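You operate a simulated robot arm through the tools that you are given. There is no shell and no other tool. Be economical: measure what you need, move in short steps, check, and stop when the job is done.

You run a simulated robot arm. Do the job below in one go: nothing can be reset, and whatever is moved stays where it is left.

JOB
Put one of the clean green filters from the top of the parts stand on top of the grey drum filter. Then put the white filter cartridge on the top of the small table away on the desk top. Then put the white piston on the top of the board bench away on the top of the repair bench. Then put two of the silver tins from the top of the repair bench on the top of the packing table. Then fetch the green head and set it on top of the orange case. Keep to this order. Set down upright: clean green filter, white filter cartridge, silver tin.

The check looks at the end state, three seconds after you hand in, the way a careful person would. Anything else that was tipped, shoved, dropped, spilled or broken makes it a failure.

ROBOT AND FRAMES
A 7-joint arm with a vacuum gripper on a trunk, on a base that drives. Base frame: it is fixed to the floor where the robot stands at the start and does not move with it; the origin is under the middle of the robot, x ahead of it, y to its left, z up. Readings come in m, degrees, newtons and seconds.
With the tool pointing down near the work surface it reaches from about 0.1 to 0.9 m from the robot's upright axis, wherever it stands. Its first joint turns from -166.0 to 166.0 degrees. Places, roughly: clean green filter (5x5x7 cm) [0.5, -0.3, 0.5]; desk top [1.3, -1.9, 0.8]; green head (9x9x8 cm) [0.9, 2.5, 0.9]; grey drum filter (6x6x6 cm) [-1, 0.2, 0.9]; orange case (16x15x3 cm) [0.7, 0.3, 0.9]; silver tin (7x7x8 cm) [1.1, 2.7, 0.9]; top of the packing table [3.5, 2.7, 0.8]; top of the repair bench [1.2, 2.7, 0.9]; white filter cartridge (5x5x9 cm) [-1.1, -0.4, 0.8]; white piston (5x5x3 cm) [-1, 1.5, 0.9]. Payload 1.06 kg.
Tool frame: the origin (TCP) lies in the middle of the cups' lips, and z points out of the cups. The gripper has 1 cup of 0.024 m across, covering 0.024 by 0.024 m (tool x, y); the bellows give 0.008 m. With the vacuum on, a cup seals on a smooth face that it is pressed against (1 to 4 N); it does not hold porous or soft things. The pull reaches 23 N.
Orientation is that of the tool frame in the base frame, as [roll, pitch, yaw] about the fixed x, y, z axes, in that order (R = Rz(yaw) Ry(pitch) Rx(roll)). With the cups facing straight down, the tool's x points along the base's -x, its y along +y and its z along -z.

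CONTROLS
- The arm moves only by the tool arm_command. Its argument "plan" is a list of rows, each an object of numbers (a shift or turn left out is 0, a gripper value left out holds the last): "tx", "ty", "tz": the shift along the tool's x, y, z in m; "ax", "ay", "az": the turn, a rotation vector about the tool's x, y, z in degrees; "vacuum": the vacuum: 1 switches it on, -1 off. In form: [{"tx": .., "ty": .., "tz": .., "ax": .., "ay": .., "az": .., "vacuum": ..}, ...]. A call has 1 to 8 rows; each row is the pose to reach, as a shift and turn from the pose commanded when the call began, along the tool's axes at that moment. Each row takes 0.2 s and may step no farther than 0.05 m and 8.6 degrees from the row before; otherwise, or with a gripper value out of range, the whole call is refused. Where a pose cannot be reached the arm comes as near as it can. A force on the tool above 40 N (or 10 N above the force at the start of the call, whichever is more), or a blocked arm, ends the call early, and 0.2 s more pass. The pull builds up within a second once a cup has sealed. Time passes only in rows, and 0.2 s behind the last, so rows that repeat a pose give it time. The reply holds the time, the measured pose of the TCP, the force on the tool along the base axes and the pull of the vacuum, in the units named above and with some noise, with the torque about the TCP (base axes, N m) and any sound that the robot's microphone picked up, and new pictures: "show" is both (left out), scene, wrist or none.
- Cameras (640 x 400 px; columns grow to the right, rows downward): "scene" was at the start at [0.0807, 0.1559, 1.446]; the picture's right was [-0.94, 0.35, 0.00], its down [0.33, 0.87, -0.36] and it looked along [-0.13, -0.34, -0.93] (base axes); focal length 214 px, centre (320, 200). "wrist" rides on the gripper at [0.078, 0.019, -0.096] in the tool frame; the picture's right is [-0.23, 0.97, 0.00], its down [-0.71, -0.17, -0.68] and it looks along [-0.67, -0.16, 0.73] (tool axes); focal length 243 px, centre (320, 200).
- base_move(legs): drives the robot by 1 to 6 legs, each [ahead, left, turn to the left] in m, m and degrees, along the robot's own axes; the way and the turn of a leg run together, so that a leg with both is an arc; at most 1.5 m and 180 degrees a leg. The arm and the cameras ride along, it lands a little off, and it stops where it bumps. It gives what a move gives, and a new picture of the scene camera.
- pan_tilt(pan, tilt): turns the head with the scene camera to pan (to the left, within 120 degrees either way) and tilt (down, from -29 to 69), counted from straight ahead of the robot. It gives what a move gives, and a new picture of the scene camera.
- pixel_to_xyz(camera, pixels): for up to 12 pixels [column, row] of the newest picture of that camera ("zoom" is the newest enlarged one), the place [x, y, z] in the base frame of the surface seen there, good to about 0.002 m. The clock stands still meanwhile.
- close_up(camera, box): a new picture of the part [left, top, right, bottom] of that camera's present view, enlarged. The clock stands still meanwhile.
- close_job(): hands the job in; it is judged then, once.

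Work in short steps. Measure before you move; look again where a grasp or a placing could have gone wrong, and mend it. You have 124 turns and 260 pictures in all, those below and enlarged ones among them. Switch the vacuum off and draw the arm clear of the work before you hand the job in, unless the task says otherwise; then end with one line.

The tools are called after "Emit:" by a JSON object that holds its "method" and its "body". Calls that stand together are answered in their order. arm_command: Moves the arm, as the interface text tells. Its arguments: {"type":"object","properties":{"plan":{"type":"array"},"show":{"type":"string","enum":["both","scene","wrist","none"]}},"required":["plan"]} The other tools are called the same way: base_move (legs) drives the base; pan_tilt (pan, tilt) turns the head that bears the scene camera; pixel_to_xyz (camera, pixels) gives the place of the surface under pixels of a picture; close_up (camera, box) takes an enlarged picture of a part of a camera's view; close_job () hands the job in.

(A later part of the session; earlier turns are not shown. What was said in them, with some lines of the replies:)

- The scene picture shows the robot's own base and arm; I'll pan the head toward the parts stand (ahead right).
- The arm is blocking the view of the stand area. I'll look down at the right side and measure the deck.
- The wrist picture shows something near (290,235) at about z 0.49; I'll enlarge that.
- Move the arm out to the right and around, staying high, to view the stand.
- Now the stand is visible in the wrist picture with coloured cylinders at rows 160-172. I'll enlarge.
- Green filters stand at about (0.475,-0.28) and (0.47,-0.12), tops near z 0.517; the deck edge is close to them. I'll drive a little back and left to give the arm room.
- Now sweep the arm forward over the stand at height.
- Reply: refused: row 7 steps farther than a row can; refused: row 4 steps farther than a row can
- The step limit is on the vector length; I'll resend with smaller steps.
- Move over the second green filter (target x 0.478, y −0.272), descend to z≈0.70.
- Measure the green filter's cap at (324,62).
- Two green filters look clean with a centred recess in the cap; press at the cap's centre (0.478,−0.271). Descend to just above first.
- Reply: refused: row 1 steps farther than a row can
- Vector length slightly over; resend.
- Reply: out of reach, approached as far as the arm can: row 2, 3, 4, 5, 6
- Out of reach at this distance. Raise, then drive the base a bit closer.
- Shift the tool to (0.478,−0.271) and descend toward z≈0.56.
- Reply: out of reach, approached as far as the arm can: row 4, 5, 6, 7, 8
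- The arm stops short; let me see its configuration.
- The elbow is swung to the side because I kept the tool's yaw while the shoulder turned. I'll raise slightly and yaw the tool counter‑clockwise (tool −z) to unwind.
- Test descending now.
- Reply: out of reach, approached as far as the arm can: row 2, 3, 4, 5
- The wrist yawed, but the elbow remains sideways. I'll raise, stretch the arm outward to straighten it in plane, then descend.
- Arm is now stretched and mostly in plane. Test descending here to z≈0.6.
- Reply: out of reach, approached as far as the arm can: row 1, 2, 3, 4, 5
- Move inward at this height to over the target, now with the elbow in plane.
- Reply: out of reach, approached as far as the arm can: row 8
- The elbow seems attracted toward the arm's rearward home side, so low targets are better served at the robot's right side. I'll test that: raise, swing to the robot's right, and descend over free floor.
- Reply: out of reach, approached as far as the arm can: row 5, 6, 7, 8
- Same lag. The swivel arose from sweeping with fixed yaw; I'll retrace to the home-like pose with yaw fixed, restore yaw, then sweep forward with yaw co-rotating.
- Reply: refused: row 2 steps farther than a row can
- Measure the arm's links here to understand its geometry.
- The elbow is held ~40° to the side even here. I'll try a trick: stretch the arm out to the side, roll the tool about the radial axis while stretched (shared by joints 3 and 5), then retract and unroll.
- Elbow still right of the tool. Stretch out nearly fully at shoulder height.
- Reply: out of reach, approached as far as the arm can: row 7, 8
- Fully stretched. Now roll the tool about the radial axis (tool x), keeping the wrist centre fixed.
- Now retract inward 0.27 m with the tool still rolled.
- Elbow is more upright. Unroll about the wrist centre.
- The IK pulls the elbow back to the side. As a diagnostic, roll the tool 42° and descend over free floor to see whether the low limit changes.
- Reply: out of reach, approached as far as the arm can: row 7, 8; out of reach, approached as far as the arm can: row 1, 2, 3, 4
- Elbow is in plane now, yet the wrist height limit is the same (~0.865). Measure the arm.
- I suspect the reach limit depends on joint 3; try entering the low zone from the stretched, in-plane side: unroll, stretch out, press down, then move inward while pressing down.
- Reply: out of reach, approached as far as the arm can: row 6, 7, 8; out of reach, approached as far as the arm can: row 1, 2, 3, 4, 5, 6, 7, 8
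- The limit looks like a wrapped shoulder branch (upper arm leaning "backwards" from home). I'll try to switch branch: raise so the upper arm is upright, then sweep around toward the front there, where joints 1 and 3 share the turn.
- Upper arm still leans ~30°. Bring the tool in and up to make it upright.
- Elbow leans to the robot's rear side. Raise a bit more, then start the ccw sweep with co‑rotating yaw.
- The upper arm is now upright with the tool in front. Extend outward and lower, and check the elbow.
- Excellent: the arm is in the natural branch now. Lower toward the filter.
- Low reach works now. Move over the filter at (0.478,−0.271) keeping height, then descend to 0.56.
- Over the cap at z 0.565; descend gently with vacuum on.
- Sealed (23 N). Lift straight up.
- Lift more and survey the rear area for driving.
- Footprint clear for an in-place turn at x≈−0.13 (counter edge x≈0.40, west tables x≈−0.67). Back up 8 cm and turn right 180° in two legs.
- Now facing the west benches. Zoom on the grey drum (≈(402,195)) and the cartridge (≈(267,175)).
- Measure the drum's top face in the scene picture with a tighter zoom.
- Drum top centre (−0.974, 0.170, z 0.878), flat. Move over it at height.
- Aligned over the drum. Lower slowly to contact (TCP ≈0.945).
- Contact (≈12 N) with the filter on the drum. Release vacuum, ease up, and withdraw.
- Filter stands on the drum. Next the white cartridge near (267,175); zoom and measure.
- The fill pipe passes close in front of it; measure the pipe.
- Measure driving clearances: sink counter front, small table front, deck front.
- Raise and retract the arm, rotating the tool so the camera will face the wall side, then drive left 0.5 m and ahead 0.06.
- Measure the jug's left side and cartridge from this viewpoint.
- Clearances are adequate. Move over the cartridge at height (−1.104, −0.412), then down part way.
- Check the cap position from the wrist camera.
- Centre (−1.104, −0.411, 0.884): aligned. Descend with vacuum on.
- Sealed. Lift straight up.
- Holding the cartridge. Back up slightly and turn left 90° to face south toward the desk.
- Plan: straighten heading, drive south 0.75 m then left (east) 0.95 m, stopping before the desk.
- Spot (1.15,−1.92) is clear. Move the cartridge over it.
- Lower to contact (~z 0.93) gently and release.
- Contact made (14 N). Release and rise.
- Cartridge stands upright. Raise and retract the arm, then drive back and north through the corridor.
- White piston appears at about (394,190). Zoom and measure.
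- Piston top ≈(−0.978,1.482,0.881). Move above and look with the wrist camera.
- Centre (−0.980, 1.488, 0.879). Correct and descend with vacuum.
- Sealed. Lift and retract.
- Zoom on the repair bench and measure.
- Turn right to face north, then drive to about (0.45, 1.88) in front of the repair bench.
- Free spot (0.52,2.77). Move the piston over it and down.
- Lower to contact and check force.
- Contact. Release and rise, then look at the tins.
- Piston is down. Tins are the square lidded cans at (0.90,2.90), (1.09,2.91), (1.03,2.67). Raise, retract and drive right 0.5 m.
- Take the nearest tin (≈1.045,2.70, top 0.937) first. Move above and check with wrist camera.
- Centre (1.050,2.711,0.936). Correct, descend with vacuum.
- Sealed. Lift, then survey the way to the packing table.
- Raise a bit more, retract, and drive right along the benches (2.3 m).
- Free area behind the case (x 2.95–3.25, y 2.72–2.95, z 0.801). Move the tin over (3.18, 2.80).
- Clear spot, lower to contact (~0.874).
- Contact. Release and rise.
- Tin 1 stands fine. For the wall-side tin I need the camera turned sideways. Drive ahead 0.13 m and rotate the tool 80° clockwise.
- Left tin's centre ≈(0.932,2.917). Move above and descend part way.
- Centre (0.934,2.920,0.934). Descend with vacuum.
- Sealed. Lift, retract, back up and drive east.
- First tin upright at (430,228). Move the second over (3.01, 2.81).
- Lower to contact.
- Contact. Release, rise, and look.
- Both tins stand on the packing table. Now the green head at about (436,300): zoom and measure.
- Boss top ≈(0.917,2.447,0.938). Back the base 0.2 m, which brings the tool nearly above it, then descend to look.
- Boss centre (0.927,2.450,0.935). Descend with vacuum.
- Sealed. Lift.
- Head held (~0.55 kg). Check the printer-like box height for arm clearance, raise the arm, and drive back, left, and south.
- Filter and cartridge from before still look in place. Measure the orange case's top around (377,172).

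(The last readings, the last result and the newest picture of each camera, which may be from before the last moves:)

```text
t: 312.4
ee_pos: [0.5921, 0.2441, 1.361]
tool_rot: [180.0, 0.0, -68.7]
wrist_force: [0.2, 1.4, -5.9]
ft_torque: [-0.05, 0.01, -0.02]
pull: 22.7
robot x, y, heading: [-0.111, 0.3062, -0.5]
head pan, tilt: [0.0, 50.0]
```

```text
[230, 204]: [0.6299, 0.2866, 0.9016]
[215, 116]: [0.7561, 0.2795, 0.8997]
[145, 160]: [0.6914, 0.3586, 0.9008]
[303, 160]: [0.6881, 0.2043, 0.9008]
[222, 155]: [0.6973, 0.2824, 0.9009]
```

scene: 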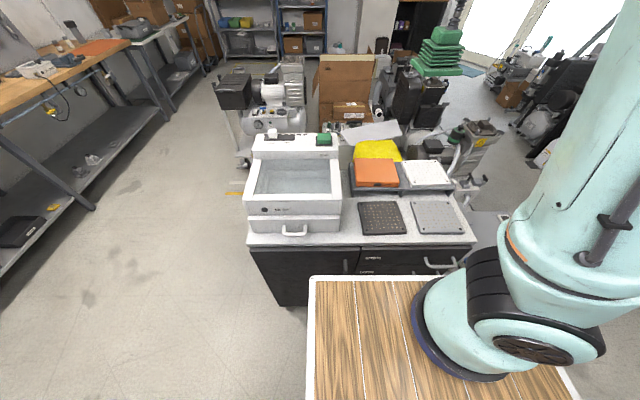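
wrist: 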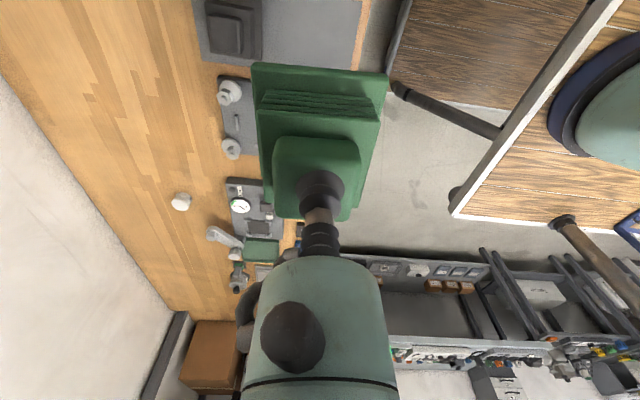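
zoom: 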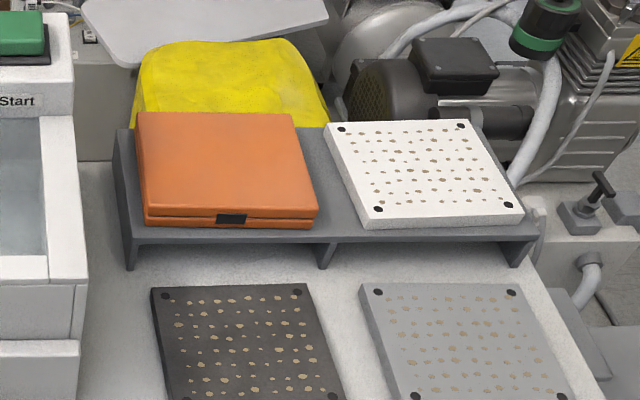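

Case top centre (0.693,0.283,0.901). Move over and lower.

Emit:
{"method": "arm_command", "body": {"plan": [{"tx": 0, "ty": -0.036}, {"tx": 0.001, "ty": -0.072}, {"tx": 0.001, "ty": -0.108}, {"tx": 0.001, "ty": -0.108, "tz": 0.05}, {"tx": 0.001, "ty": -0.108, "tz": 0.1}, {"tx": 0.001, "ty": -0.108, "tz": 0.15}, {"tx": 0.001, "ty": -0.108, "tz": 0.2}, {"tx": 0.001, "ty": -0.108, "tz": 0.25}], "show": "none"}}

Emit:
{"method": "arm_command", "body": {"plan": [{"tz": 0.04}, {"tz": 0.08}, {"tz": 0.11}], "show": "both"}}

```text
t: 314.2
ee_pos: [0.6908, 0.2826, 1.1086]
tool_rot: [180.0, 0.0, -68.8]
wrist_force: [-0.5, 0.3, -4.4]
ft_torque: [-0.01, 0.02, 0.0]
pull: 23.0
robot x, y, heading: [-0.1161, 0.305, -0.8]
head pan, tilt: [0.0, 50.0]
```

```text
t: 315.0
ee_pos: [0.6917, 0.2825, 0.9982]
tool_rot: [179.9, 0.1, -68.7]
wrist_force: [-1.0, -0.6, -4.6]
ft_torque: [0.0, 0.0, -0.01]
pull: 23.1
robot x, y, heading: [-0.1175, 0.3053, -0.5]
head pan, tilt: [0.0, 50.0]
```

scene: 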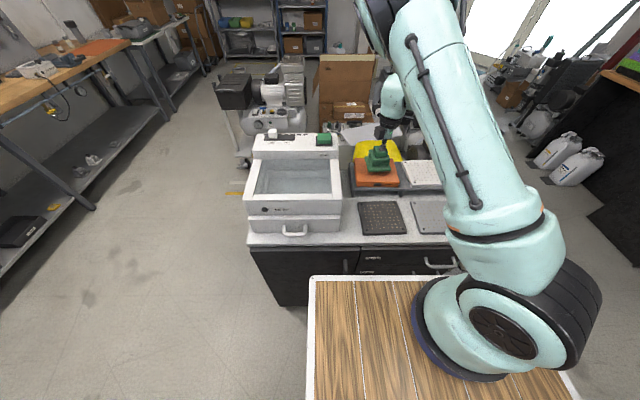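
wrist: 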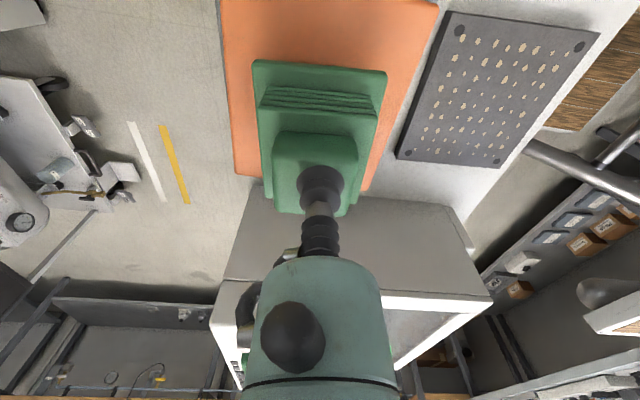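

Lower gently to contact.

Emit:
{"method": "arm_command", "body": {"plan": [{"tz": 0.012}, {"tz": 0.02}, {"tz": 0.024}, {"tz": 0.027}, {"tz": 0.027}], "show": "none"}}

```text
t: 316.2
ee_pos: [0.6917, 0.2822, 0.9744]
tool_rot: [-180.0, 0.1, -68.9]
wrist_force: [-2.5, -1.0, 4.9]
ft_torque: [0.11, -0.11, 0.02]
pull: 23.1
robot x, y, heading: [-0.1163, 0.3044, -0.7]
head pan, tilt: [0.0, 50.0]
```

Contact. Settle a millimetre, release, and rise.

Emit:
{"method": "arm_command", "body": {"plan": [{"tz": 0.001}, {"tz": 0.001, "vacuum": -1}, {"tz": 0.001}, {"tz": 0}, {"tz": -0.012}, {"tz": -0.05}, {"tz": -0.1}, {"tz": -0.15}], "show": "both"}}

Emit:
{"method": "close_up", "body": {"camera": "scene", "box": [330, 120, 450, 210]}}

```text
t: 318.0
ee_pos: [0.6918, 0.28, 1.125]
tool_rot: [179.8, 0.0, -68.8]
wrist_force: [0.5, -1.6, 0.2]
ft_torque: [-0.05, 0.03, -0.02]
pull: 0.1
robot x, y, heading: [-0.1159, 0.3038, -0.8]
head pan, tilt: [0.0, 50.0]
```

scene: 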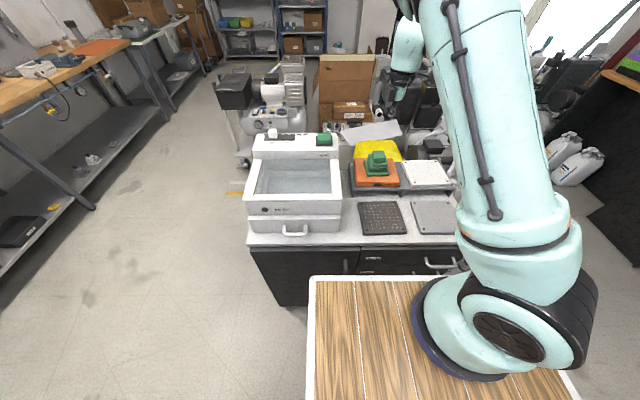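
wrist: 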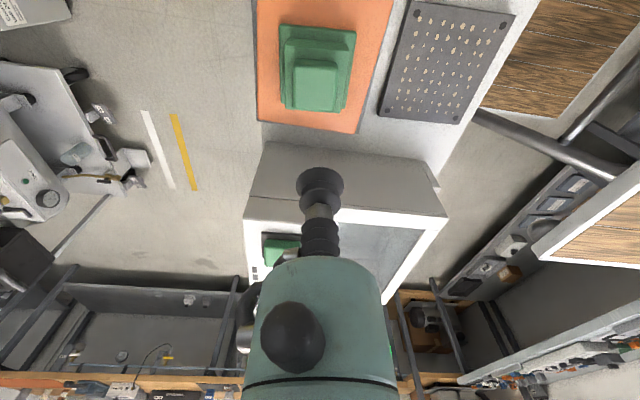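

```text
4.44 times, centred on (390, 165) of scene
```

zoom: 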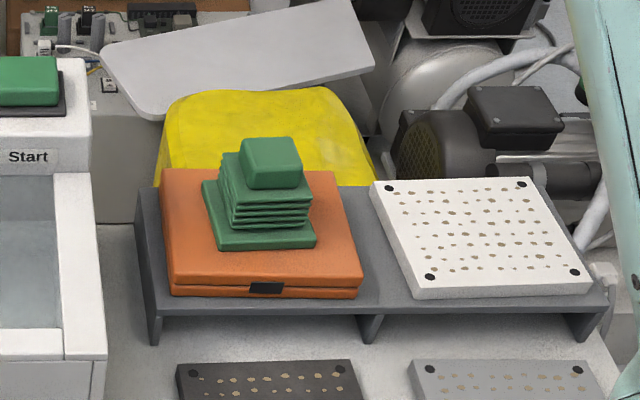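

The green head sits squarely on the orange case; the drum filter was seen standing in the last rear view. Draw the arm up and hand in.

Emit:
{"method": "arm_command", "body": {"plan": [{"tz": -0.05, "vacuum": -1}, {"tz": -0.1}, {"tz": -0.15}], "show": "none"}}

Emit:
{"method": "close_job", "body": {}}

```text
t: 318.8
ee_pos: [0.6926, 0.2813, 1.2753]
tool_rot: [179.7, 0.1, -68.8]
wrist_force: [0.6, 0.7, -1.1]
ft_torque: [-0.02, 0.01, -0.03]
pull: 0.0
robot x, y, heading: [-0.1163, 0.3035, -0.4]
head pan, tilt: [0.0, 50.0]
```

```text
The job is handed in.
```

All five placements are done in the order you gave, the upright items looked upright after I let go of each one, I saw nothing else disturbed, and the job is handed in with the vacuum off and the arm clear.
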